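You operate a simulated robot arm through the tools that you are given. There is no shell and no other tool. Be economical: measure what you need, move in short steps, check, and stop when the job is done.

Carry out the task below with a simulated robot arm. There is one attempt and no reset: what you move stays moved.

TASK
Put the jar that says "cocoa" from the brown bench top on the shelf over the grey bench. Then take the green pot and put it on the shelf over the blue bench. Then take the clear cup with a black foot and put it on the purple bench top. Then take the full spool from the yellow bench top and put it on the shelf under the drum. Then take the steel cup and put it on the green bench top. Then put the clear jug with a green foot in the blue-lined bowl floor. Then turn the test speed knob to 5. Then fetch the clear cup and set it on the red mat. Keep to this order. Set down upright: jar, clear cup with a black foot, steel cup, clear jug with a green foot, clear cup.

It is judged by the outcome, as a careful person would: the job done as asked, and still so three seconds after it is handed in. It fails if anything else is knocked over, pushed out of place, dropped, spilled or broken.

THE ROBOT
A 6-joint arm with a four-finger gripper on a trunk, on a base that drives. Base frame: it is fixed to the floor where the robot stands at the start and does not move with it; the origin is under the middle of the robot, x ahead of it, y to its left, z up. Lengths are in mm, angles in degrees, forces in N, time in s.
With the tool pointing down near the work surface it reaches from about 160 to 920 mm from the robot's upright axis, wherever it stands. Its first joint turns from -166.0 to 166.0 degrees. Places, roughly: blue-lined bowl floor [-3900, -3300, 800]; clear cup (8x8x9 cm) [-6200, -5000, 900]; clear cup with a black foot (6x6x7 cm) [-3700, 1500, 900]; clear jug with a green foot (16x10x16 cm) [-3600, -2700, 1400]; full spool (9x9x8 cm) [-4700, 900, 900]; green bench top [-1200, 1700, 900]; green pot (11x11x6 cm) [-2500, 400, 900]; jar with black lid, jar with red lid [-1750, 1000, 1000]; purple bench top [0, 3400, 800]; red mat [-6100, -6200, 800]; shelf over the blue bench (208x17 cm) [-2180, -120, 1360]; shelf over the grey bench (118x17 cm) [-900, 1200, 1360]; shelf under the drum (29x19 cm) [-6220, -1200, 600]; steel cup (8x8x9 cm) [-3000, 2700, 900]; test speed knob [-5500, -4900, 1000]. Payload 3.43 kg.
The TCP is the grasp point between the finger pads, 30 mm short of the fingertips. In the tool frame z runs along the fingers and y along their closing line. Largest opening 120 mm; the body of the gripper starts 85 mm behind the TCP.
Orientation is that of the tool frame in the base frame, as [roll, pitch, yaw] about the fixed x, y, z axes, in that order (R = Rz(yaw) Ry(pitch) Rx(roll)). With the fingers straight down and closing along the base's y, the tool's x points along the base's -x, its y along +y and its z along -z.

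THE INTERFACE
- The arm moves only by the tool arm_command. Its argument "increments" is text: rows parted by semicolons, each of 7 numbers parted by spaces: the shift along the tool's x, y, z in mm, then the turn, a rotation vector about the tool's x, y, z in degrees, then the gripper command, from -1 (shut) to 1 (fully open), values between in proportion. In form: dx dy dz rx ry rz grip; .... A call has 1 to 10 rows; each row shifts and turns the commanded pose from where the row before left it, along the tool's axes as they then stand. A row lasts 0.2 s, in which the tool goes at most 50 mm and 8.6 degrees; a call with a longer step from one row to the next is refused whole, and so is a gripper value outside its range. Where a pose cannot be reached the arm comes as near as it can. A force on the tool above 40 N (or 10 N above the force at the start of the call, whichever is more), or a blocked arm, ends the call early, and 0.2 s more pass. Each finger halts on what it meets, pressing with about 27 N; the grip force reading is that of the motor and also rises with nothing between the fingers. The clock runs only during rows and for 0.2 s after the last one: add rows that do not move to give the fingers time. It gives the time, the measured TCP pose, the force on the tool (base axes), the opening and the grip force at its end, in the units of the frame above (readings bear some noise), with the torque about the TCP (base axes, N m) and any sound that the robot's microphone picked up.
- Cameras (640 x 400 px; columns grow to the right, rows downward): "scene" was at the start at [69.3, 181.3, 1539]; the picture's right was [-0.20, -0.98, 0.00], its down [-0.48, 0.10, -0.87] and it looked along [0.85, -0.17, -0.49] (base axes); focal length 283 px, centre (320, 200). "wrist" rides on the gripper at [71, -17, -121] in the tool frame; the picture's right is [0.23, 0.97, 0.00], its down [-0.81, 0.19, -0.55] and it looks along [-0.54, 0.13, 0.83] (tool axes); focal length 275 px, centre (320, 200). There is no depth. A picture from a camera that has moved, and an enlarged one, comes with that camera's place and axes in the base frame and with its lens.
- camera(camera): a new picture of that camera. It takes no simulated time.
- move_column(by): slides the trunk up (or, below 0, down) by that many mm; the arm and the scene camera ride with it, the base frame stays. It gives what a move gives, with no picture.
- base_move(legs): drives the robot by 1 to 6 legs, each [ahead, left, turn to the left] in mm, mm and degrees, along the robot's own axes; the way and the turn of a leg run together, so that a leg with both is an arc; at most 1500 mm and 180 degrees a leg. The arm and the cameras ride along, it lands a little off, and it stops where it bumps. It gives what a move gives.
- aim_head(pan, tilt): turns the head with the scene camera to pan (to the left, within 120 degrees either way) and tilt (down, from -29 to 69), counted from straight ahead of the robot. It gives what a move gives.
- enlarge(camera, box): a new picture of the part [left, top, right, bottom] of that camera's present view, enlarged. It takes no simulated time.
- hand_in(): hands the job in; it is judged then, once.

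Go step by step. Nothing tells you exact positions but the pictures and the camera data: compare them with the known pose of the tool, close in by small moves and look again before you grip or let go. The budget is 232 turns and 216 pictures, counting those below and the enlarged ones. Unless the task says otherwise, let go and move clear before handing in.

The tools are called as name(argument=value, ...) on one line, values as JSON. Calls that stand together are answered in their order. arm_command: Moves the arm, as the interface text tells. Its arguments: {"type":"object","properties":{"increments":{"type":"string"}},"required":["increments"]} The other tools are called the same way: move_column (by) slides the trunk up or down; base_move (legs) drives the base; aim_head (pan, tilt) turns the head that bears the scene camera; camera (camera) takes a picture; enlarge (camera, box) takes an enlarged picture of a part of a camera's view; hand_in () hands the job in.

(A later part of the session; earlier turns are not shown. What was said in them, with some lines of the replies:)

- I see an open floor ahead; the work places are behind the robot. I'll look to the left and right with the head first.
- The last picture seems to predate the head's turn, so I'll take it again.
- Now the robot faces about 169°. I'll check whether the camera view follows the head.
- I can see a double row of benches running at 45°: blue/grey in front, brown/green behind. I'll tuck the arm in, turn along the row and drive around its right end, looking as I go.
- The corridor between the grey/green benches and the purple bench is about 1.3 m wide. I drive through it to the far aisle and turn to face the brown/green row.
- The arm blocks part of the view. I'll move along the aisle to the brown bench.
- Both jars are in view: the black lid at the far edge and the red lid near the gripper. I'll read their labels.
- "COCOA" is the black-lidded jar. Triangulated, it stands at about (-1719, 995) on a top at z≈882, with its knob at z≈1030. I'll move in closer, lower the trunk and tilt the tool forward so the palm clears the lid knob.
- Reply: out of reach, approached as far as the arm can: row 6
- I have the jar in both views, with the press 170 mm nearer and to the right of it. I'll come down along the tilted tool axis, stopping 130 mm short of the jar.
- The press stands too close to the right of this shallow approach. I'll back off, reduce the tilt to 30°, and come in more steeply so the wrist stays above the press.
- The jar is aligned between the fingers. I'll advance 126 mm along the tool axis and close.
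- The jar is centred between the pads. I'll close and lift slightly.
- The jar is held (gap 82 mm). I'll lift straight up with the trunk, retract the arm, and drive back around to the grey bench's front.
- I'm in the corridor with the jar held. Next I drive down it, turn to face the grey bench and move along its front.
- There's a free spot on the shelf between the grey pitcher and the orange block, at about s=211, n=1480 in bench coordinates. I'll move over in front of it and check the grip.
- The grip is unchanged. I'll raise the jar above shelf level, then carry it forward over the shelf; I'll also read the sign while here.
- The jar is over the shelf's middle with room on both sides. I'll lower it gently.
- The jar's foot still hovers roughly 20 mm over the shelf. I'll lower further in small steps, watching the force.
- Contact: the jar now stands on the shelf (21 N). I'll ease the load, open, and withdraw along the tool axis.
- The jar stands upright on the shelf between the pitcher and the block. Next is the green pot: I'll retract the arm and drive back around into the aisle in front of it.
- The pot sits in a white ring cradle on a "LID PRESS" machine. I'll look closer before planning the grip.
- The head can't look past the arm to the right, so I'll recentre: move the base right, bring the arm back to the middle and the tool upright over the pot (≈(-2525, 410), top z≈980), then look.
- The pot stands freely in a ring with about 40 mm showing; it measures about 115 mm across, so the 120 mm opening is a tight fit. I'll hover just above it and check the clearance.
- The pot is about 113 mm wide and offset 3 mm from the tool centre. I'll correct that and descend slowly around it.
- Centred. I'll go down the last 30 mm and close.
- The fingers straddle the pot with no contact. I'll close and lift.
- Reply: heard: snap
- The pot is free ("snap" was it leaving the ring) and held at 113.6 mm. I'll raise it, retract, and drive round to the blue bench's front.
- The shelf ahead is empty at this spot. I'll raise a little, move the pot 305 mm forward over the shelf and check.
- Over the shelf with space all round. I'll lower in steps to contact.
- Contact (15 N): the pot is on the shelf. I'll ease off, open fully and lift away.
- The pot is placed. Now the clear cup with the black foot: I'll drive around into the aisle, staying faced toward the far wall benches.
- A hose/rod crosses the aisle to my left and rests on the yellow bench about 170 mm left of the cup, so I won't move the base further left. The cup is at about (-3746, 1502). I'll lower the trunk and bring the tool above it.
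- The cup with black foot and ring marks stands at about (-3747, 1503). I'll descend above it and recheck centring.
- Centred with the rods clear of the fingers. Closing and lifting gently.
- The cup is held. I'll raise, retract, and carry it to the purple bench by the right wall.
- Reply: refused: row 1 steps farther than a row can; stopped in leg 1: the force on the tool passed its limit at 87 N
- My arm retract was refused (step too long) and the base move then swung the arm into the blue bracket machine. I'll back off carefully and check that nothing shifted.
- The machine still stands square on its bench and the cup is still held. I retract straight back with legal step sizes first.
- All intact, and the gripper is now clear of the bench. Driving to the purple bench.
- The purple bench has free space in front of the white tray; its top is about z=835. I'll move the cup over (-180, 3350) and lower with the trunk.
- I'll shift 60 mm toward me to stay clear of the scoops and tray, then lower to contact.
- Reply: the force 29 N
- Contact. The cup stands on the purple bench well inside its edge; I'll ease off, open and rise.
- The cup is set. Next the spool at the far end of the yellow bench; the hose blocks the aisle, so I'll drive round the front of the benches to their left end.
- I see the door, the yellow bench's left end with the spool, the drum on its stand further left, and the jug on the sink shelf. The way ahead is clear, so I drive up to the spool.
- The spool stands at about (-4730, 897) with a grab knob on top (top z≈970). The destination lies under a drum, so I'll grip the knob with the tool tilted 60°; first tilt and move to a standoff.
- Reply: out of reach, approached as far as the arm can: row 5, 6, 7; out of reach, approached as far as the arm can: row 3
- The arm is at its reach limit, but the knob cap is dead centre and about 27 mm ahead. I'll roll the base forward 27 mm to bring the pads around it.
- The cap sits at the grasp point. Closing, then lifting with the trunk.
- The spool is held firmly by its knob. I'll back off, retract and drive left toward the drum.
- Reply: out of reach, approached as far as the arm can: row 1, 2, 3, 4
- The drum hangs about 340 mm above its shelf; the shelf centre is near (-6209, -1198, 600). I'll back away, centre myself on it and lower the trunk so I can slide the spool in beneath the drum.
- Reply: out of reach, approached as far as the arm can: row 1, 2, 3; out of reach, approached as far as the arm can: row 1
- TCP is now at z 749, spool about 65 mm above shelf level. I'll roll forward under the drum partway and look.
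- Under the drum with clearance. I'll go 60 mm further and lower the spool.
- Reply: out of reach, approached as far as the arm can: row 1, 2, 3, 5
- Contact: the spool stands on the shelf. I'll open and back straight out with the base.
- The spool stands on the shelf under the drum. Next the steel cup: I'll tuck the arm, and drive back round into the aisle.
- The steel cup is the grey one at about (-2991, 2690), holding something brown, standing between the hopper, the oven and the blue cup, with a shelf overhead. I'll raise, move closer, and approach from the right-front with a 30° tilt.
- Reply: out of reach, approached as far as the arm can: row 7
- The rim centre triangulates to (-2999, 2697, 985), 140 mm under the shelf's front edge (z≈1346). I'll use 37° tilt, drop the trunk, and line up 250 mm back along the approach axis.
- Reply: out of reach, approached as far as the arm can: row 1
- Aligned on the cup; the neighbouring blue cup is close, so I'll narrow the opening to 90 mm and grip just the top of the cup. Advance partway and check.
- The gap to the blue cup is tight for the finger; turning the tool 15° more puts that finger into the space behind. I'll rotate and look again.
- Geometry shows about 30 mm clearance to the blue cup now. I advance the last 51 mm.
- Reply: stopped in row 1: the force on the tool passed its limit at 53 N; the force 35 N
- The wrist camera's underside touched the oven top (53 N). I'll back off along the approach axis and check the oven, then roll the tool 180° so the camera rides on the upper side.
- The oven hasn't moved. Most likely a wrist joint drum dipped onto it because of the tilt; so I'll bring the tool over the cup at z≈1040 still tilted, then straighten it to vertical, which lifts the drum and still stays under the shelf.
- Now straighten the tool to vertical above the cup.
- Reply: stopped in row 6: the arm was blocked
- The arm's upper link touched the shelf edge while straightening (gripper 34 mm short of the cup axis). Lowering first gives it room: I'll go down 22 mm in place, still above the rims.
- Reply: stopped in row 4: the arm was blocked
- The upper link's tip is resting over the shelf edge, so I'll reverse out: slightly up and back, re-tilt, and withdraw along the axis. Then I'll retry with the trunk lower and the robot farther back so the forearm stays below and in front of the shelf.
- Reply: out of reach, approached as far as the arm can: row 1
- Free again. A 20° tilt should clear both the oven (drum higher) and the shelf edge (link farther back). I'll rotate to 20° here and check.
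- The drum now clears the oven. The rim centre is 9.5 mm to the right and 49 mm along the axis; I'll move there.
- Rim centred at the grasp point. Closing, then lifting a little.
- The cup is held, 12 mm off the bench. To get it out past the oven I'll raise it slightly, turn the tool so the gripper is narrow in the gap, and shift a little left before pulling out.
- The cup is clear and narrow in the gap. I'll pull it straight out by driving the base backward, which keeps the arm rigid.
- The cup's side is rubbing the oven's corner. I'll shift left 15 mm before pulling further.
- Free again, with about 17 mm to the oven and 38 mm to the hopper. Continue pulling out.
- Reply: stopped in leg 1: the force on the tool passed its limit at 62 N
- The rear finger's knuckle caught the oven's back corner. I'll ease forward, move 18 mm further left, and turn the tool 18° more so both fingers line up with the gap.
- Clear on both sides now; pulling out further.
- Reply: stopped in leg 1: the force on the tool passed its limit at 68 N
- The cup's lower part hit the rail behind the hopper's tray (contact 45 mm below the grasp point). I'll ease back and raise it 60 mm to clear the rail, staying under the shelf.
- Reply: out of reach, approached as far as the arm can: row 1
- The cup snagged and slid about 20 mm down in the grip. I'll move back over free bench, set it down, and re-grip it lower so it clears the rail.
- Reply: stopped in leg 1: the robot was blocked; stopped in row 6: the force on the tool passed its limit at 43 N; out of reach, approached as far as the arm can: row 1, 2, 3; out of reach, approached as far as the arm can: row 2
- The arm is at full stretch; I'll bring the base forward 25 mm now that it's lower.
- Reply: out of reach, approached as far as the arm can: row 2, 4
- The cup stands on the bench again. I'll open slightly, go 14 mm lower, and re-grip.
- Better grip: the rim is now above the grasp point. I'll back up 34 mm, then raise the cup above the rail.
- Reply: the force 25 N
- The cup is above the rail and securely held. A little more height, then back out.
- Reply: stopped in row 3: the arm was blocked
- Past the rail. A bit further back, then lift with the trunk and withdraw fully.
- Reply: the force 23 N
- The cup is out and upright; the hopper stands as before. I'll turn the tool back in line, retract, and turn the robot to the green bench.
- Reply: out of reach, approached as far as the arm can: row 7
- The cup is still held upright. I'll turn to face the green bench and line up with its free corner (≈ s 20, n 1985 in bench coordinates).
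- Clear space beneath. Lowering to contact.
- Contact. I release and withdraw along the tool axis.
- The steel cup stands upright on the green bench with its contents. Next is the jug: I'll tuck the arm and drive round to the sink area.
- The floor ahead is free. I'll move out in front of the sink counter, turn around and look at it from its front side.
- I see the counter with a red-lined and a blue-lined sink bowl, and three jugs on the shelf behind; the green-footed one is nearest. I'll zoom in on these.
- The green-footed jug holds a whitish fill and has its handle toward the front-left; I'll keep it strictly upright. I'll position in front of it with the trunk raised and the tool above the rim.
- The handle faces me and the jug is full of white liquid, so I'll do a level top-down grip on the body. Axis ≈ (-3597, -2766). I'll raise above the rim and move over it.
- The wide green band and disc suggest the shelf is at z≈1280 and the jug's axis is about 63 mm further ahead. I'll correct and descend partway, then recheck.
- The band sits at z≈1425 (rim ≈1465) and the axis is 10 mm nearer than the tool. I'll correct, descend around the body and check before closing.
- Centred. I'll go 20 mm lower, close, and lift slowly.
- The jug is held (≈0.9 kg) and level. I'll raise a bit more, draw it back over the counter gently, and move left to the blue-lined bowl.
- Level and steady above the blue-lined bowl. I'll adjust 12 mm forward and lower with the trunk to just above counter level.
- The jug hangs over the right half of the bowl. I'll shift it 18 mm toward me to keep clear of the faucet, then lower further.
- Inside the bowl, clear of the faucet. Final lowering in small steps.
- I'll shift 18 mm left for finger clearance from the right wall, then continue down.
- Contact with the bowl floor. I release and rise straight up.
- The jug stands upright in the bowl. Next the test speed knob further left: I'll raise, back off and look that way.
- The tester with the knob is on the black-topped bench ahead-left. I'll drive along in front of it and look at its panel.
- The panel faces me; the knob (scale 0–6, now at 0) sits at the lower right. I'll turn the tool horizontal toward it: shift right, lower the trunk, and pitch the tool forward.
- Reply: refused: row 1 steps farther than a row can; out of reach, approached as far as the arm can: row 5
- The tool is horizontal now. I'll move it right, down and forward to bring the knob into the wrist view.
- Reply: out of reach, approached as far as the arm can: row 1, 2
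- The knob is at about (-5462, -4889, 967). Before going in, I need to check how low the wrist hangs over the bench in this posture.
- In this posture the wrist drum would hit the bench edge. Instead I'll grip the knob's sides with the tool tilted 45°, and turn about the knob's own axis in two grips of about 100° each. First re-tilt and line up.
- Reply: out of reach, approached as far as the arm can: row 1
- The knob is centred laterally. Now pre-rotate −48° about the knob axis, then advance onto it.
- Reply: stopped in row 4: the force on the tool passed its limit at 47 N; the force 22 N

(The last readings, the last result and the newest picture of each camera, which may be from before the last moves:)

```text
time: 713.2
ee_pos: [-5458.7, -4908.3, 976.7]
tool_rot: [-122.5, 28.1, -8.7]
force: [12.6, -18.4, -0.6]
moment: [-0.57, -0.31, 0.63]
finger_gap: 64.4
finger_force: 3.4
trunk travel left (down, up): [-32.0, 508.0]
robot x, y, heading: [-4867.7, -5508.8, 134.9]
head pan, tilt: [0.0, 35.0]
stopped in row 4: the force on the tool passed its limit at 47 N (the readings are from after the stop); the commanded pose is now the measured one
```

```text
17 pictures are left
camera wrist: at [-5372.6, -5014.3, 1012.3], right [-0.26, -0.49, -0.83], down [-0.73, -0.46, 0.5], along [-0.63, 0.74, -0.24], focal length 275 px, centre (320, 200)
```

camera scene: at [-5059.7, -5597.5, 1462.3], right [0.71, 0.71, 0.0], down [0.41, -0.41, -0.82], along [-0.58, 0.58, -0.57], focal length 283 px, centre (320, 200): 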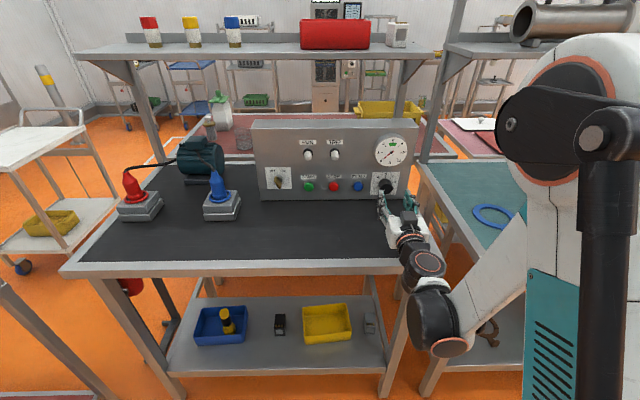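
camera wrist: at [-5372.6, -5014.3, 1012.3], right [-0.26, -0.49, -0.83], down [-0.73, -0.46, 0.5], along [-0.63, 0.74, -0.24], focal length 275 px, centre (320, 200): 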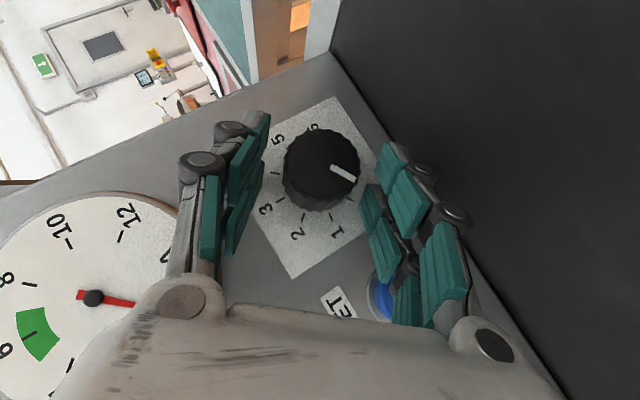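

The fingertips just touch the panel, with the knob between the pads. I'll back off 3 mm and close on it.

arm_command(increments="2.3 0 -2.3 0 0 0 0;0 0 0 0 0 0 -0.5;0 0 0 0 0 0 -1;0 0 0 0 0 0 -1;0 0 0 0 0 0 -1")

arm_command(increments="0 -2.07 0 -5.66 0 5.66 -1;0 -2.07 0 -5.66 0 5.66 -1;0 -2.07 0 -5.66 0 5.66 -1;0 -2.07 0 -5.66 0 5.66 -1;0 0 0 0 0 0 -1")

camera(camera="wrist")

```text
time: 714.4
ee_pos: [-5455.5, -4908.8, 976.5]
tool_rot: [-122.4, 28.1, -8.5]
force: [8.0, -22.1, -8.9]
moment: [-0.27, 0.12, 0.45]
finger_gap: 41.4
finger_force: 44.8
trunk travel left (down, up): [-32.0, 508.0]
robot x, y, heading: [-4869.4, -5504.4, 135.2]
head pan, tilt: [0.0, 35.0]
```

```text
time: 715.6
ee_pos: [-5452.4, -4903.5, 979.7]
tool_rot: [-158.1, 42.7, -30.0]
force: [8.7, -22.3, -15.3]
moment: [-1.01, -0.67, 0.74]
finger_gap: 41.4
finger_force: 45.7
trunk travel left (down, up): [-32.0, 508.0]
robot x, y, heading: [-4867.7, -5501.3, 134.7]
head pan, tilt: [0.0, 35.0]
```

```text
16 pictures are left
camera wrist: at [-5351.4, -4995.7, 1018.5], right [-0.52, -0.74, -0.42], down [-0.45, -0.18, 0.87], along [-0.73, 0.64, -0.24], focal length 275 px, centre (320, 200)
```

wrist: 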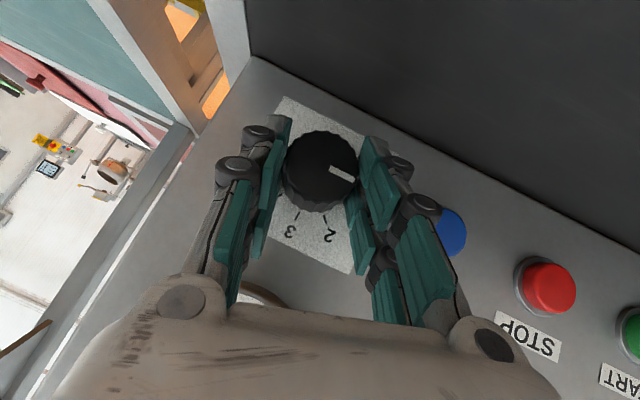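

The knob turns with the gripper. Continue 64° more.

arm_command(increments="0 -2.07 0 -5.66 0 5.66 -1;0 -2.07 0 -5.66 0 5.66 -1;0 -2.07 0 -5.66 0 5.66 -1;0 -2.07 0 -5.66 0 5.66 -1;0 -2.07 0 -5.66 0 5.66 -1;0 -2.07 0 -5.66 0 5.66 -1;0 -2.07 0 -5.66 0 5.66 -1;0 -2.07 0 -5.66 0 5.66 -1;0 0 0 0 0 0 -1")

camera(camera="wrist")

```text
time: 717.6
ee_pos: [-5440.0, -4892.5, 976.5]
tool_rot: [122.6, 27.9, -81.8]
force: [11.9, -25.8, -20.3]
moment: [-0.21, -0.41, 0.53]
finger_gap: 41.0
finger_force: 45.0
trunk travel left (down, up): [-32.0, 508.0]
robot x, y, heading: [-4868.3, -5508.9, 134.9]
head pan, tilt: [0.0, 35.0]
```

```text
15 pictures are left
camera wrist: at [-5318.6, -4962.8, 987.9], right [-0.43, -0.66, 0.62], down [0.29, 0.55, 0.79], along [-0.85, 0.52, -0.05], focal length 275 px, centre (320, 200)
```

wrist: 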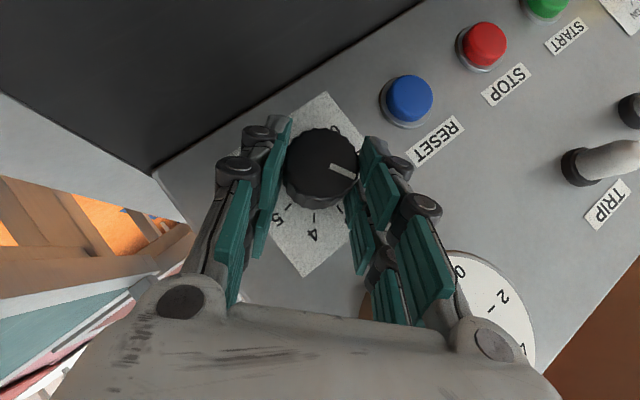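

The pointer is now between 2 and 3 as expected (96° turned). I'll open, swing back, and take a second grip.

arm_command(increments="0 0 0 0 0 0 0;0 0 0 0 0 0 0;3 0 -3 0 0 0 0;0 2.07 0 5.66 0 -5.66 0;0 2.07 0 5.66 0 -5.66 0;0 2.07 0 5.66 0 -5.66 0;0 2.07 0 5.66 0 -5.66 0;0 2.07 0 5.66 0 -5.66 0;0 2.07 0 5.66 0 -5.66 0;0 2.07 0 5.66 0 -5.66 0")

arm_command(increments="0 2.07 0 5.66 0 -5.66 0;0 2.07 0 5.66 0 -5.66 0;0 2.07 0 5.66 0 -5.66 0;0 2.07 0 5.66 0 -5.66 0;0 2.07 0 5.66 0 -5.66 0;0 0 0 0 0 0 0")

camera(camera="wrist")

```text
time: 719.8
ee_pos: [-5447.4, -4903.8, 983.4]
tool_rot: [-168.7, 44.3, -37.2]
force: [0.4, 1.4, 0.1]
moment: [0.03, 0.05, 0.0]
finger_gap: 59.9
finger_force: 0.1
trunk travel left (down, up): [-32.0, 508.0]
robot x, y, heading: [-4866.3, -5503.0, 134.7]
head pan, tilt: [0.0, 35.0]
```

```text
time: 721.2
ee_pos: [-5454.1, -4912.0, 978.6]
tool_rot: [-122.4, 27.9, -8.6]
force: [0.7, 0.3, 0.2]
moment: [0.01, -0.02, -0.05]
finger_gap: 60.2
finger_force: 0.0
trunk travel left (down, up): [-32.0, 508.0]
robot x, y, heading: [-4870.4, -5504.3, 134.8]
head pan, tilt: [0.0, 35.0]
```

```text
14 pictures are left
camera wrist: at [-5368.7, -5017.2, 1014.0], right [-0.26, -0.49, -0.83], down [-0.73, -0.47, 0.5], along [-0.63, 0.74, -0.24], focal length 275 px, centre (320, 200)
```

wrist: 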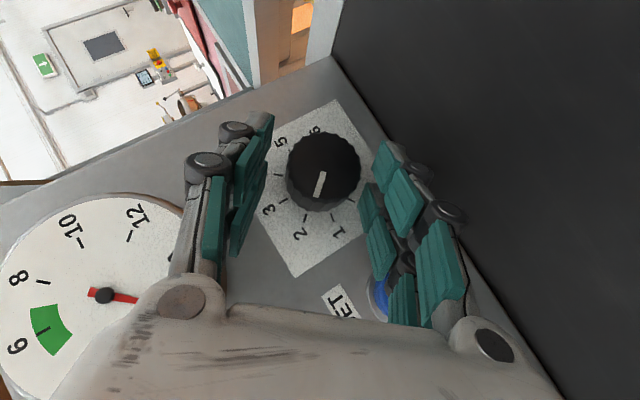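

The pointer stands at 2. I'll swing back a little further, re-grip, and turn about 112° more.

arm_command(increments="0 2.07 0 5.66 0 -5.66 0;-3 0 3 0 0 0 0;0 0 0 0 0 0 -0.5;0 0 0 0 0 0 -1;0 0 0 0 0 0 -1;0 -2.07 0 -5.66 0 5.66 -1;0 -2.07 0 -5.66 0 5.66 -1;0 -2.07 0 -5.66 0 5.66 -1;0 -2.07 0 -5.66 0 5.66 -1;0 -2.07 0 -5.66 0 5.66 -1")

arm_command(increments="0 -2.07 0 -5.66 0 5.66 -1;0 -2.07 0 -5.66 0 5.66 -1;0 -2.07 0 -5.66 0 5.66 -1;0 -2.07 0 -5.66 0 5.66 -1;0 -2.07 0 -5.66 0 5.66 -1;0 -2.07 0 -5.66 0 5.66 -1;0 -2.07 0 -5.66 0 5.66 -1;0 -2.07 0 -5.66 0 5.66 -1;0 -2.07 0 -5.66 0 5.66 -1;0 0 0 0 0 0 -1")

camera(camera="wrist")

```text
time: 722.5
ee_pos: [-5457.5, -4910.3, 974.8]
tool_rot: [-116.0, 23.2, -5.9]
force: [-0.9, -2.5, -6.6]
moment: [-0.11, 0.1, 0.06]
finger_gap: 41.1
finger_force: 44.8
trunk travel left (down, up): [-32.0, 508.0]
robot x, y, heading: [-4868.4, -5505.2, 134.8]
head pan, tilt: [0.0, 35.0]
stopped in row 6: the force on the tool passed its limit at 42 N (the readings are from after the stop); the commanded pose is now the measured one
```

```text
time: 724.7
ee_pos: [-5445.7, -4897.7, 981.8]
tool_rot: [157.7, 42.4, -60.8]
force: [12.3, -13.1, -24.1]
moment: [-0.29, -0.39, 0.43]
finger_gap: 40.9
finger_force: 45.0
trunk travel left (down, up): [-32.0, 508.0]
robot x, y, heading: [-4874.4, -5502.6, 135.0]
head pan, tilt: [0.0, 35.0]
```

```text
13 pictures are left
camera wrist: at [-5331.6, -4976.0, 1011.3], right [-0.58, -0.8, 0.12], down [-0.07, 0.2, 0.98], along [-0.81, 0.56, -0.17], focal length 275 px, centre (320, 200)
```

wrist: 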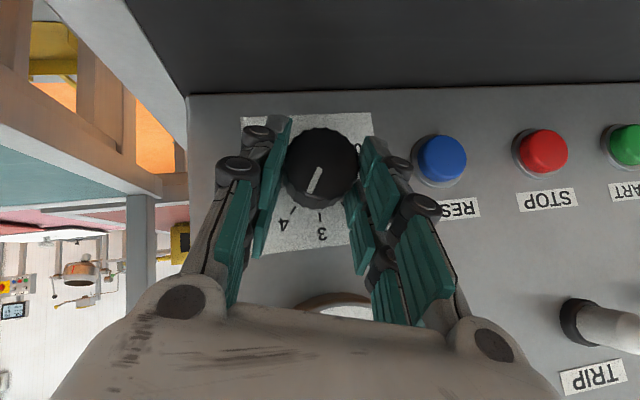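

Pointer is now about 3.5. Continue turning 48°.

arm_command(increments="0 -2.07 0 -5.66 0 5.66 -1;0 -2.07 0 -5.66 0 5.66 -1;0 -2.07 0 -5.66 0 5.66 -1;0 -2.07 0 -5.66 0 5.66 -1;0 -2.07 0 -5.66 0 5.66 -1;0 -2.07 0 -5.66 0 5.66 -1;0 0 0 0 0 0 -1")

camera(camera="wrist")

```text
time: 726.3
ee_pos: [-5439.3, -4890.4, 973.8]
tool_rot: [109.2, 17.7, -87.2]
force: [-2.9, 1.4, -9.0]
moment: [0.29, 0.13, -0.24]
finger_gap: 40.8
finger_force: 45.2
trunk travel left (down, up): [-32.0, 508.0]
robot x, y, heading: [-4871.3, -5503.8, 135.2]
head pan, tilt: [0.0, 35.0]
stopped in row 7: the force on the tool passed its limit at 40 N (the readings are from after the stop); the commanded pose is now the measured one
```

```text
12 pictures are left
camera wrist: at [-5315.0, -4959.5, 974.6], right [-0.3, -0.51, 0.81], down [0.43, 0.68, 0.59], along [-0.86, 0.52, 0.02], focal length 275 px, centre (320, 200)
```

wrist: 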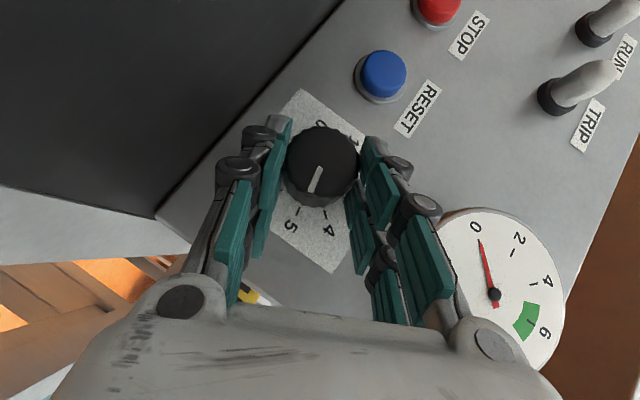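

Pointer is close to 5 (≈4.8). A final 6° nudge, then release and check.

arm_command(increments="0 -1.5 0 -4.2 0 4.2 -1;0 0 0 0 0 0 -1;0 0 0 0 0 0 0;0 0 0 0 0 0 0;20 0 -20 0 0 0 0;30 0 -30 0 0 0 0;30 0 -30 0 0 0 0")

camera(camera="wrist")

```text
time: 727.9
ee_pos: [-5358.1, -4971.1, 974.8]
tool_rot: [104.6, 13.7, -88.5]
force: [-0.5, -0.2, -0.8]
moment: [0.01, 0.0, 0.03]
finger_gap: 60.2
finger_force: 0.1
trunk travel left (down, up): [-32.0, 508.0]
robot x, y, heading: [-4871.4, -5502.4, 134.9]
head pan, tilt: [0.0, 35.0]
```

```text
11 pictures are left
camera wrist: at [-5234.8, -5040.7, 971.0], right [-0.23, -0.45, 0.86], down [0.47, 0.72, 0.51], along [-0.85, 0.52, 0.04], focal length 275 px, centre (320, 200)
```

wrist: 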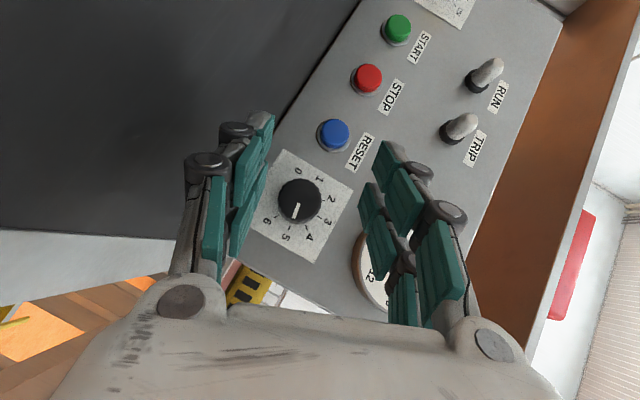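

enlarge(camera="wrist", box=[250, 150, 350, 260])

```text
3.64 times, centred on (300, 205) of wrist
camera zoom: at [-5234.8, -5040.7, 971.0], right [-0.23, -0.45, 0.86], down [0.47, 0.72, 0.51], along [-0.85, 0.52, 0.04], focal length 1001 px, centre (393, 182)
```

zoom: 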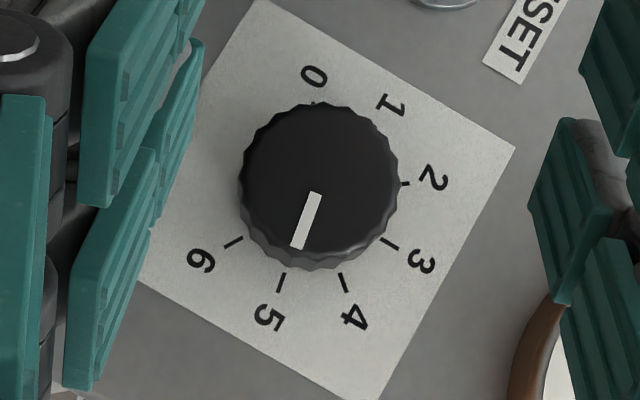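

The pointer is exactly on 5. Now the clear cup, which stands on the dark-red bench behind; it must be reached from the back aisle, so I'll restore the tool, raise, and drive around the sink's right end.

arm_command(increments="0 2 0 5.66 0 -5.66 1;0 2 0 5.66 0 -5.66 1;0 2 0 5.66 0 -5.66 1;0 2 0 5.66 0 -5.66 1;0 2 0 5.66 0 -5.66 1;0 2 0 5.66 0 -5.66 1;0 2 0 5.66 0 -5.66 1;0 2 0 5.66 0 -5.66 1;20 0 -40 0 0 0 1;20 0 -40 0 0 0 1")

move_column(by=200)

arm_command(increments="0 0 0 0 7.5 0 1;0 0 0 0 7.5 0 1;0 0 0 0 7.5 0 1;0 0 0 0 7.5 0 1;0 0 0 0 7.5 0 1;0 0 0 0 7.5 0 1;40 0 0 0 0 0 1;40 0 0 0 0 0 1;40 0 0 0 0 0 1")

base_move(legs=[[0, -1300, 0], [0, -1300, 0], [0, -1290, 0]])

```text
time: 730.1
ee_pos: [-5303.6, -5035.8, 1011.4]
tool_rot: [171.7, 44.4, -51.2]
force: [1.1, -0.2, -0.3]
moment: [0.01, -0.01, 0.0]
finger_gap: 120.1
finger_force: 0.1
trunk travel left (down, up): [-32.0, 508.0]
robot x, y, heading: [-4872.5, -5501.6, 135.0]
head pan, tilt: [0.0, 35.0]
```

```text
time: 732.3
ee_pos: [-5305.3, -5037.1, 1211.8]
tool_rot: [171.5, 44.4, -51.3]
force: [-0.4, -0.1, -0.3]
moment: [0.0, 0.0, 0.04]
finger_gap: 120.0
finger_force: 0.1
trunk travel left (down, up): [-232.0, 308.0]
robot x, y, heading: [-4866.8, -5504.5, 134.9]
head pan, tilt: [0.0, 35.0]
```

```text
time: 734.3
ee_pos: [-5221.0, -5121.7, 1211.9]
tool_rot: [174.0, -0.3, -45.3]
force: [0.1, 0.2, -0.5]
moment: [-0.01, -0.02, -0.01]
finger_gap: 120.3
finger_force: 0.0
trunk travel left (down, up): [-232.0, 308.0]
robot x, y, heading: [-4866.9, -5506.0, 134.9]
head pan, tilt: [0.0, 35.0]
```

```text
time: 753.1
ee_pos: [-2444.0, -2372.2, 1211.5]
tool_rot: [174.0, -0.2, -45.3]
force: [-0.6, 0.2, -0.2]
moment: [0.0, -0.02, 0.0]
finger_gap: 120.0
finger_force: 0.0
trunk travel left (down, up): [-232.0, 308.0]
robot x, y, heading: [-2090.4, -2756.6, 134.9]
head pan, tilt: [0.0, 35.0]
```

base_move(legs=[[1410, 0, 0], [1410, 0, 0], [0, 1450, 0], [0, 1450, 0]])

aim_head(pan=85, tilt=22)

camera(camera="scene")

```text
time: 780.5
ee_pos: [-6519.1, -2416.8, 1211.6]
tool_rot: [173.8, -0.3, -44.9]
force: [0.4, -1.0, 0.5]
moment: [-0.02, 0.01, 0.01]
finger_gap: 120.1
finger_force: 0.1
trunk travel left (down, up): [-232.0, 308.0]
robot x, y, heading: [-6165.1, -2798.8, 135.1]
head pan, tilt: [0.0, 35.0]
```

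```text
time: 782.1
ee_pos: [-6519.9, -2417.0, 1212.5]
tool_rot: [173.9, -0.3, -44.9]
force: [0.1, -0.5, -0.2]
moment: [0.0, 0.05, 0.02]
finger_gap: 119.8
finger_force: 0.1
trunk travel left (down, up): [-232.0, 308.0]
robot x, y, heading: [-6164.6, -2798.0, 135.0]
head pan, tilt: [85.0, 22.0]
```

```text
9 pictures are left
camera scene: at [-6362.9, -3014.8, 1683.0], right [-0.65, 0.76, 0.0], down [0.29, 0.24, -0.93], along [-0.71, -0.6, -0.37], focal length 283 px, centre (320, 200)
```

scene: 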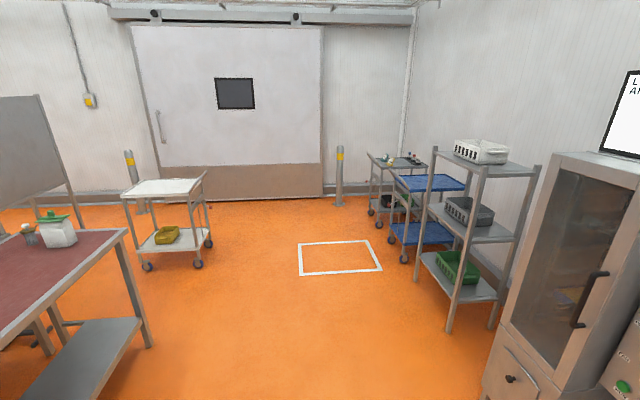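

The way ahead is clear. I'll continue to the cup's bench, turn to face it, and look.

base_move(legs=[[0, 790, 0], [0, 790, 0], [0, 0, 180], [560, 0, 0]])

aim_head(pan=0, tilt=38)

camera(camera="scene")

```text
time: 800.4
ee_pos: [-6506.0, -4681.1, 1212.6]
tool_rot: [173.8, -0.3, 136.3]
force: [0.0, -0.2, -0.2]
moment: [-0.01, 0.03, 0.02]
finger_gap: 120.1
finger_force: 0.0
trunk travel left (down, up): [-232.0, 308.0]
robot x, y, heading: [-6867.6, -4310.7, -43.4]
head pan, tilt: [85.0, 22.0]
```

```text
time: 802.0
ee_pos: [-6506.3, -4681.5, 1212.8]
tool_rot: [173.9, -0.4, 136.2]
force: [-0.5, 0.4, 0.5]
moment: [-0.02, 0.05, -0.03]
finger_gap: 120.1
finger_force: 0.1
trunk travel left (down, up): [-232.0, 308.0]
robot x, y, heading: [-6868.9, -4305.3, -43.7]
head pan, tilt: [0.0, 38.0]
```

```text
8 pictures are left
camera scene: at [-6681.5, -4208.8, 1657.8], right [-0.69, -0.73, 0.0], down [-0.45, 0.42, -0.79], along [0.57, -0.54, -0.62], focal length 283 px, centre (320, 200)
```

scene: 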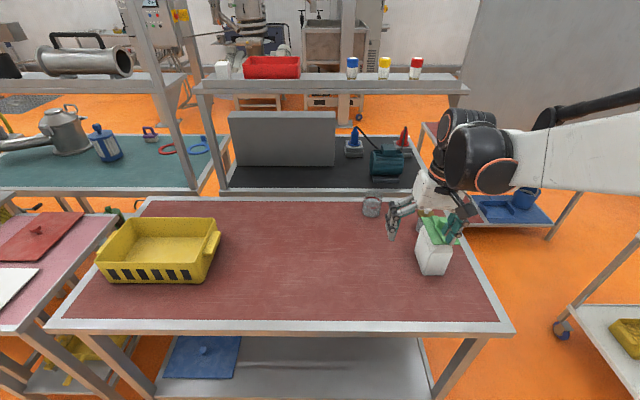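

The clear cup stands at about (-6183, -4980), beyond a bottle to its right. I'll move in, level the tool, extend over the cup and lower to a hover.

base_move(legs=[[115, 0, 0]])

arm_command(increments="-40 0 0 6.1 0 0 1;-45 0 0 0 0 0 1;-45 0 0 0 0 0 1;-45 0 0 0 0 0 1;-45 0 0 0 0 0 1;-45 0 0 0 0 0 1;0 0 0 0 0 0 0.8")

move_column(by=-150)

camera(camera="wrist")

```text
time: 803.2
ee_pos: [-6422.1, -4760.6, 1211.5]
tool_rot: [173.8, -0.4, 136.3]
force: [1.0, -0.9, 0.6]
moment: [-0.01, 0.0, 0.01]
finger_gap: 120.1
finger_force: 0.1
trunk travel left (down, up): [-232.0, 308.0]
robot x, y, heading: [-6784.8, -4387.4, -43.4]
head pan, tilt: [0.0, 38.0]
```

```text
time: 804.8
ee_pos: [-6232.2, -4943.8, 1210.1]
tool_rot: [179.9, -0.2, 136.3]
force: [-0.5, 0.2, -1.0]
moment: [0.0, -0.04, 0.04]
finger_gap: 108.0
finger_force: 0.1
trunk travel left (down, up): [-232.0, 308.0]
robot x, y, heading: [-6786.3, -4382.2, -43.8]
head pan, tilt: [0.0, 38.0]
```

```text
time: 806.5
ee_pos: [-6230.9, -4944.4, 1059.9]
tool_rot: [180.0, -0.3, 136.3]
force: [0.5, 0.8, 0.5]
moment: [0.03, 0.04, -0.02]
finger_gap: 107.9
finger_force: 0.0
trunk travel left (down, up): [-82.0, 458.0]
robot x, y, heading: [-6783.3, -4387.5, -43.5]
head pan, tilt: [0.0, 38.0]
```

```text
7 pictures are left
camera wrist: at [-6294.3, -4906.2, 1181.2], right [0.51, 0.86, 0.0], down [0.72, -0.42, 0.55], along [0.47, -0.28, -0.84], focal length 275 px, centre (320, 200)
```

wrist: 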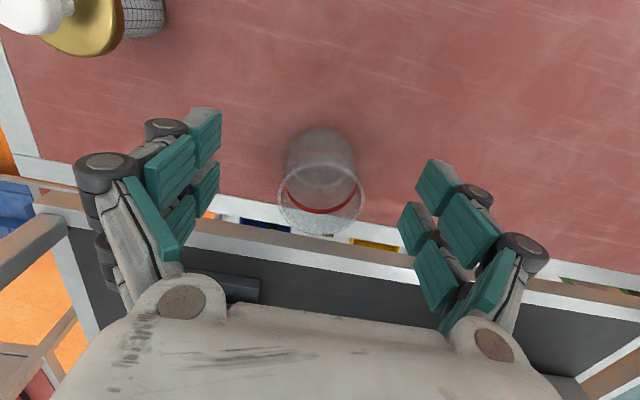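

Cup centre is 62 mm ahead and 16 mm left of the tool; the rim is near z 975. I'll move over and descend around it.

arm_command(increments="-31 8 0 0 0 0 0.8;-31 8 15 0 0 0 0.8;0 0 30 0 0 0 0.8;0 0 30 0 0 0 0.8;0 0 20 0 0 0 0.8;0 0 8 0 0 0 0.8;0 0 0 0 0 0 0.8")

camera(camera="wrist")

```text
time: 808.1
ee_pos: [-6175.0, -4974.9, 955.6]
tool_rot: [179.9, -0.3, 136.4]
force: [0.0, 0.4, -0.1]
moment: [0.0, -0.02, -0.02]
finger_gap: 108.2
finger_force: 0.0
trunk travel left (down, up): [-82.0, 458.0]
robot x, y, heading: [-6785.5, -4386.3, -43.7]
head pan, tilt: [0.0, 38.0]
```

```text
6 pictures are left
camera wrist: at [-6238.1, -4937.4, 1077.5], right [0.51, 0.86, 0.0], down [0.72, -0.42, 0.55], along [0.47, -0.28, -0.84], focal length 275 px, centre (320, 200)
```

wrist: 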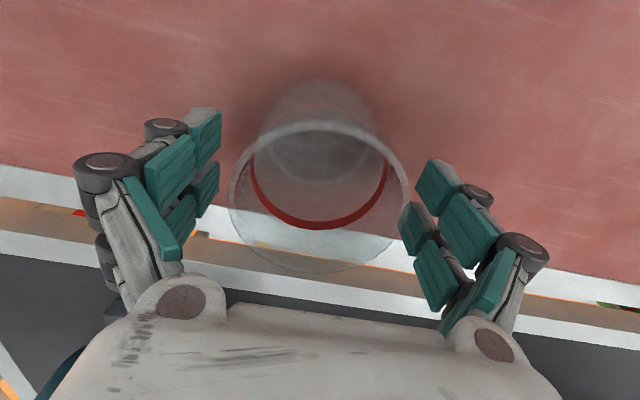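

Centred, with the rim above the grasp point. Closing and lifting.

arm_command(increments="6 0 0 0 0 0 0.8;0 0 0 0 0 0 0.5;0 0 0 0 0 0 -1;0 0 0 0 0 0 -1;0 0 0 0 0 0 -1;0 0 -10 0 0 0 -1;0 0 -20 0 0 0 -1;0 0 -30 0 0 0 -1")

move_column(by=200)

arm_command(increments="45 0 0 0 0 0 -1;45 0 0 0 0 0 -1;45 0 0 0 0 0 -1;45 0 0 0 0 0 -1;45 0 0 0 0 0 -1;45 0 0 0 0 0 -1;40 0 0 0 0 0 -1")

```text
time: 810.0
ee_pos: [-6180.9, -4971.5, 1017.7]
tool_rot: [-180.0, -0.3, 136.3]
force: [-0.4, -0.1, -1.1]
moment: [0.0, 0.01, 0.01]
finger_gap: 70.5
finger_force: 26.5
trunk travel left (down, up): [-82.0, 458.0]
robot x, y, heading: [-6784.7, -4389.2, -43.3]
head pan, tilt: [0.0, 38.0]
```

```text
time: 812.1
ee_pos: [-6180.4, -4969.7, 1215.6]
tool_rot: [180.0, -0.3, 136.3]
force: [0.3, 0.1, -0.5]
moment: [-0.02, -0.01, 0.04]
finger_gap: 70.1
finger_force: 27.0
trunk travel left (down, up): [-282.0, 258.0]
robot x, y, heading: [-6789.0, -4387.0, -43.6]
head pan, tilt: [0.0, 38.0]
```

```text
time: 813.7
ee_pos: [-6404.8, -4753.9, 1217.0]
tool_rot: [-180.0, -0.3, 136.3]
force: [0.1, -0.3, -0.5]
moment: [-0.01, -0.05, 0.01]
finger_gap: 70.2
finger_force: 26.6
trunk travel left (down, up): [-282.0, 258.0]
robot x, y, heading: [-6787.9, -4386.5, -43.8]
head pan, tilt: [0.0, 38.0]
```

The cup is held. The red mat's bench can be reached through the gap past this bench's end, so I'll move right along it and look before going through.

base_move(legs=[[-150, 0, -1.2], [0, -720, 0]])

aim_head(pan=0, tilt=33)

camera(camera="scene")

```text
time: 818.6
ee_pos: [-7025.0, -5170.0, 1217.2]
tool_rot: [180.0, -0.3, 134.8]
force: [-0.5, -0.4, -0.7]
moment: [0.03, -0.01, 0.0]
finger_gap: 70.1
finger_force: 27.2
trunk travel left (down, up): [-282.0, 258.0]
robot x, y, heading: [-7397.7, -4788.4, -44.9]
head pan, tilt: [0.0, 38.0]
```

```text
time: 819.3
ee_pos: [-7025.0, -5168.3, 1216.7]
tool_rot: [180.0, -0.3, 134.8]
force: [-0.9, -0.6, -0.2]
moment: [0.0, -0.02, -0.03]
finger_gap: 70.0
finger_force: 27.5
trunk travel left (down, up): [-282.0, 258.0]
robot x, y, heading: [-7396.3, -4786.1, -45.2]
head pan, tilt: [0.0, 33.0]
```

```text
5 pictures are left
camera scene: at [-7205.8, -4697.7, 1715.4], right [-0.71, -0.71, 0.0], down [-0.39, 0.39, -0.84], along [0.59, -0.59, -0.55], focal length 283 px, centre (320, 200)
```

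scene: 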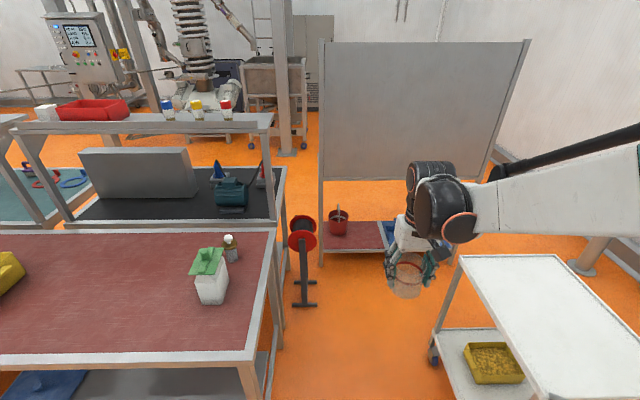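

The red-mat bench has a back board facing this side, so its front opens the other way. I'll take the known route back around to the front side.

base_move(legs=[[-530, 0, 0.2], [0, 1300, 0], [0, 1300, 0], [0, 1300, 0], [0, 1290, 0]])

base_move(legs=[[1040, 0, 0], [1040, 0, 0], [1000, 0, 0]])

base_move(legs=[[0, -1200, 0], [0, -1200, 0], [0, -1200, 0]])

```text
time: 846.7
ee_pos: [-3749.0, -1144.1, 1218.5]
tool_rot: [179.9, -0.3, 134.8]
force: [-0.3, 0.5, 0.1]
moment: [0.02, 0.01, -0.05]
finger_gap: 70.1
finger_force: 26.4
trunk travel left (down, up): [-282.0, 258.0]
robot x, y, heading: [-4121.5, -766.4, -45.0]
head pan, tilt: [0.0, 33.0]
```

```text
time: 861.8
ee_pos: [-1610.6, -3349.8, 1217.1]
tool_rot: [-179.9, -0.2, 134.1]
force: [0.3, 0.9, -0.6]
moment: [0.0, 0.0, -0.03]
finger_gap: 70.0
finger_force: 27.3
trunk travel left (down, up): [-282.0, 258.0]
robot x, y, heading: [-1974.5, -2964.1, -45.7]
head pan, tilt: [0.0, 33.0]
```

```text
time: 879.3
ee_pos: [-4184.1, -5874.0, 1218.0]
tool_rot: [180.0, -0.2, 134.1]
force: [-0.6, -0.9, 0.5]
moment: [0.04, 0.0, 0.03]
finger_gap: 70.0
finger_force: 26.9
trunk travel left (down, up): [-282.0, 258.0]
robot x, y, heading: [-4548.0, -5489.4, -45.7]
head pan, tilt: [0.0, 33.0]
```

base_move(legs=[[250, 0, 0.7], [0, -800, 0], [0, -790, 0], [0, 0, 180]])

aim_head(pan=0, tilt=38)

camera(camera="scene")

```text
time: 896.1
ee_pos: [-5869.8, -6410.9, 1218.3]
tool_rot: [-180.0, -0.3, -45.1]
force: [-1.3, 0.3, -0.9]
moment: [0.02, -0.01, 0.03]
finger_gap: 70.0
finger_force: 27.1
trunk travel left (down, up): [-282.0, 258.0]
robot x, y, heading: [-5496.1, -6784.8, 134.9]
head pan, tilt: [0.0, 33.0]
```

```text
time: 896.8
ee_pos: [-5869.6, -6410.5, 1217.5]
tool_rot: [180.0, -0.3, -45.1]
force: [-0.4, -0.5, 0.1]
moment: [-0.03, 0.0, -0.01]
finger_gap: 70.1
finger_force: 26.8
trunk travel left (down, up): [-282.0, 258.0]
robot x, y, heading: [-5499.4, -6788.8, 135.3]
head pan, tilt: [0.0, 38.0]
```

```text
4 pictures are left
camera scene: at [-5684.5, -6884.6, 1707.8], right [0.71, 0.71, 0.0], down [0.44, -0.43, -0.79], along [-0.56, 0.56, -0.62], focal length 283 px, centre (320, 200)
```

scene: 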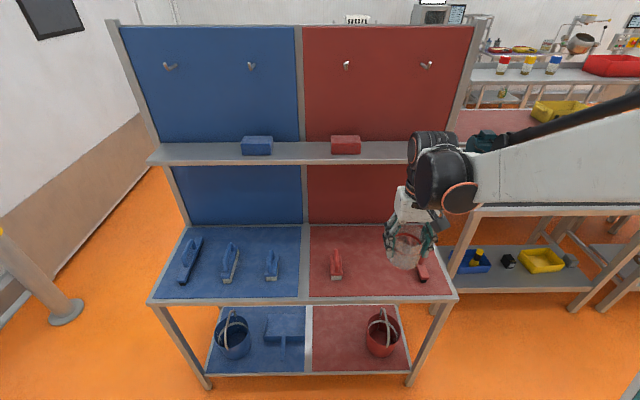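

I see the red mat on the right half of the bench, with free space between two red brushes at about (-6045, -6195). I'll move the cup over it and lower with the trunk.

arm_command(increments="-45 -5 0 0 0 0 -1;-45 -5 0 0 0 0 -1;-46 -5 0 0 0 0 -1;-46 -5 0 0 0 0 -1;-46 -5 0 0 0 0 -1;-46 -4 0 0 0 0 -1")

move_column(by=-250)

camera(camera="wrist")

```text
time: 898.2
ee_pos: [-6045.2, -6194.5, 1215.6]
tool_rot: [-179.9, -0.4, -45.0]
force: [-1.2, 0.6, -1.4]
moment: [-0.02, -0.03, 0.04]
finger_gap: 70.0
finger_force: 26.7
trunk travel left (down, up): [-282.0, 258.0]
robot x, y, heading: [-5494.3, -6786.6, 135.2]
head pan, tilt: [0.0, 38.0]
```

```text
time: 900.8
ee_pos: [-6041.8, -6195.1, 966.8]
tool_rot: [179.9, -0.3, -45.0]
force: [0.4, -0.5, -0.9]
moment: [0.0, 0.01, 0.03]
finger_gap: 70.3
finger_force: 27.1
trunk travel left (down, up): [-32.0, 508.0]
robot x, y, heading: [-5494.2, -6790.1, 135.3]
head pan, tilt: [0.0, 38.0]
```

```text
3 pictures are left
camera wrist: at [-5980.8, -6233.3, 1087.7], right [-0.53, -0.85, 0.0], down [-0.71, 0.44, 0.55], along [-0.47, 0.29, -0.84], focal length 275 px, centre (320, 200)
```

wrist: 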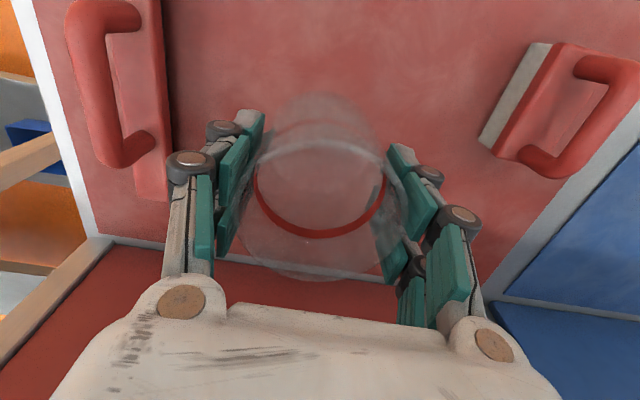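

Centred on the red mat with room both sides. Lowering to contact.

arm_command(increments="0 0 20 0 0 0 -1;0 0 15 0 0 0 -1;0 0 6 0 0 0 -1;0 0 4 0 0 0 -1;0 0 3 0 0 0 -1;0 0 3 0 0 0 -1;0 0 3 0 0 0 -1;0 0 3 0 0 0 -1;0 0 0 0 0 0 -1")

arm_command(increments="0 0 2.5 0 0 0 -1;0 0 2.5 0 0 0 -1;0 0 2.5 0 0 0 -1;0 0 2.5 0 0 0 -1;0 0 0 0 0 0 -1")

```text
time: 902.8
ee_pos: [-6042.6, -6196.1, 909.6]
tool_rot: [180.0, -0.4, -45.0]
force: [0.1, 0.4, -1.1]
moment: [0.01, -0.01, 0.02]
finger_gap: 70.2
finger_force: 26.7
trunk travel left (down, up): [-32.0, 508.0]
robot x, y, heading: [-5496.1, -6787.7, 135.2]
head pan, tilt: [0.0, 38.0]
```

```text
time: 904.0
ee_pos: [-6042.4, -6195.4, 900.8]
tool_rot: [180.0, -0.3, -45.1]
force: [0.5, 0.2, -1.0]
moment: [0.0, 0.01, 0.0]
finger_gap: 70.1
finger_force: 26.7
trunk travel left (down, up): [-32.0, 508.0]
robot x, y, heading: [-5496.6, -6790.6, 135.3]
head pan, tilt: [0.0, 38.0]
```

arm_command(increments="0 0 2.5 0 0 0 -1;0 0 2.5 0 0 0 -1;0 0 2.5 0 0 0 -1;0 0 2.5 0 0 0 -1;0 0 2.5 0 0 0 -1;0 0 0 0 0 0 -1")

arm_command(increments="0 0 2 0 0 0 -1;0 0 2 0 0 0 -1;0 0 2 0 0 0 -1;0 0 2 0 0 0 -1;0 0 0 0 0 0 -1")

```text
time: 905.4
ee_pos: [-6043.1, -6196.0, 887.8]
tool_rot: [-180.0, -0.3, -45.1]
force: [-1.0, -0.6, -0.6]
moment: [0.05, 0.0, 0.02]
finger_gap: 70.2
finger_force: 27.1
trunk travel left (down, up): [-32.0, 508.0]
robot x, y, heading: [-5494.1, -6788.5, 135.4]
head pan, tilt: [0.0, 38.0]
```

```text
time: 906.6
ee_pos: [-6041.4, -6195.9, 879.3]
tool_rot: [-179.9, -0.3, -45.2]
force: [-1.7, 3.2, 15.3]
moment: [0.15, 0.09, 0.0]
finger_gap: 70.1
finger_force: 27.0
trunk travel left (down, up): [-32.0, 508.0]
robot x, y, heading: [-5496.8, -6787.0, 135.3]
head pan, tilt: [0.0, 38.0]
```

Contact with the mat. I release, rise straight up and check.

arm_command(increments="0 0 -1 0 0 0 -1;0 0 0 0 0 0 0.3;0 0 0 0 0 0 0.6;0 0 0 0 0 0 0.6;0 0 -20 0 0 0 0.6;0 0 -40 0 0 0 0.6;0 0 -45 0 0 0 0.6;0 0 -45 0 0 0 0.6;45 0 0 0 0 0 0.6;45 0 0 0 0 0 0.6")

enlarge(camera="scene", box=[290, 150, 490, 340])

```text
time: 908.8
ee_pos: [-5980.0, -6260.1, 1029.9]
tool_rot: [-180.0, -0.3, -45.2]
force: [0.5, 0.0, 0.0]
moment: [-0.01, -0.02, -0.01]
finger_gap: 96.1
finger_force: 0.1
trunk travel left (down, up): [-32.0, 508.0]
robot x, y, heading: [-5495.7, -6789.5, 135.1]
head pan, tilt: [0.0, 38.0]
```

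```text
2.11 times, centred on (390, 245) of scene
camera zoom: at [-5684.3, -6884.7, 1457.9], right [0.71, 0.71, 0.0], down [0.44, -0.43, -0.79], along [-0.56, 0.56, -0.62], focal length 596 px, centre (173, 105)
```

zoom: 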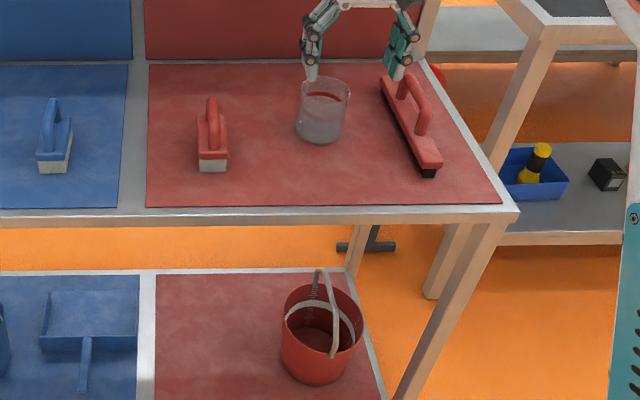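

The clear cup stands upright on the red mat and the gripper is clear of it. All eight steps have been done in the order asked, so I'm handing in.

hand_in()

```text
The job is handed in.
```

I did all eight steps in the order you gave and handed the job in; the result hasn't come back to me. The last view I had of each item showed it in place. The jar, both clear cups, the steel cup and the jug were upright, and the test speed knob read 5.

Some contact happened along the way. These are the things a careful check might find:
- **Machine by the yellow bench:** while carrying the black-footed cup I swung the arm into the blue bracket machine, at 87 N. It still stood square on its bench afterwards.
- **Steel cup:** lifting it out, I bumped the oven, the shelf edge, the rail behind the hopper tray and probably the hopper bowl, with contacts up to 68 N. The cup slid in the grip, so I set it down once and re-gripped it. It kept its contents, and the oven and bowl looked unmoved when I checked.
- **Green pot:** I heard a snap as the pot came out of its ring on the lid press. I saw no damage to the pot or the press.
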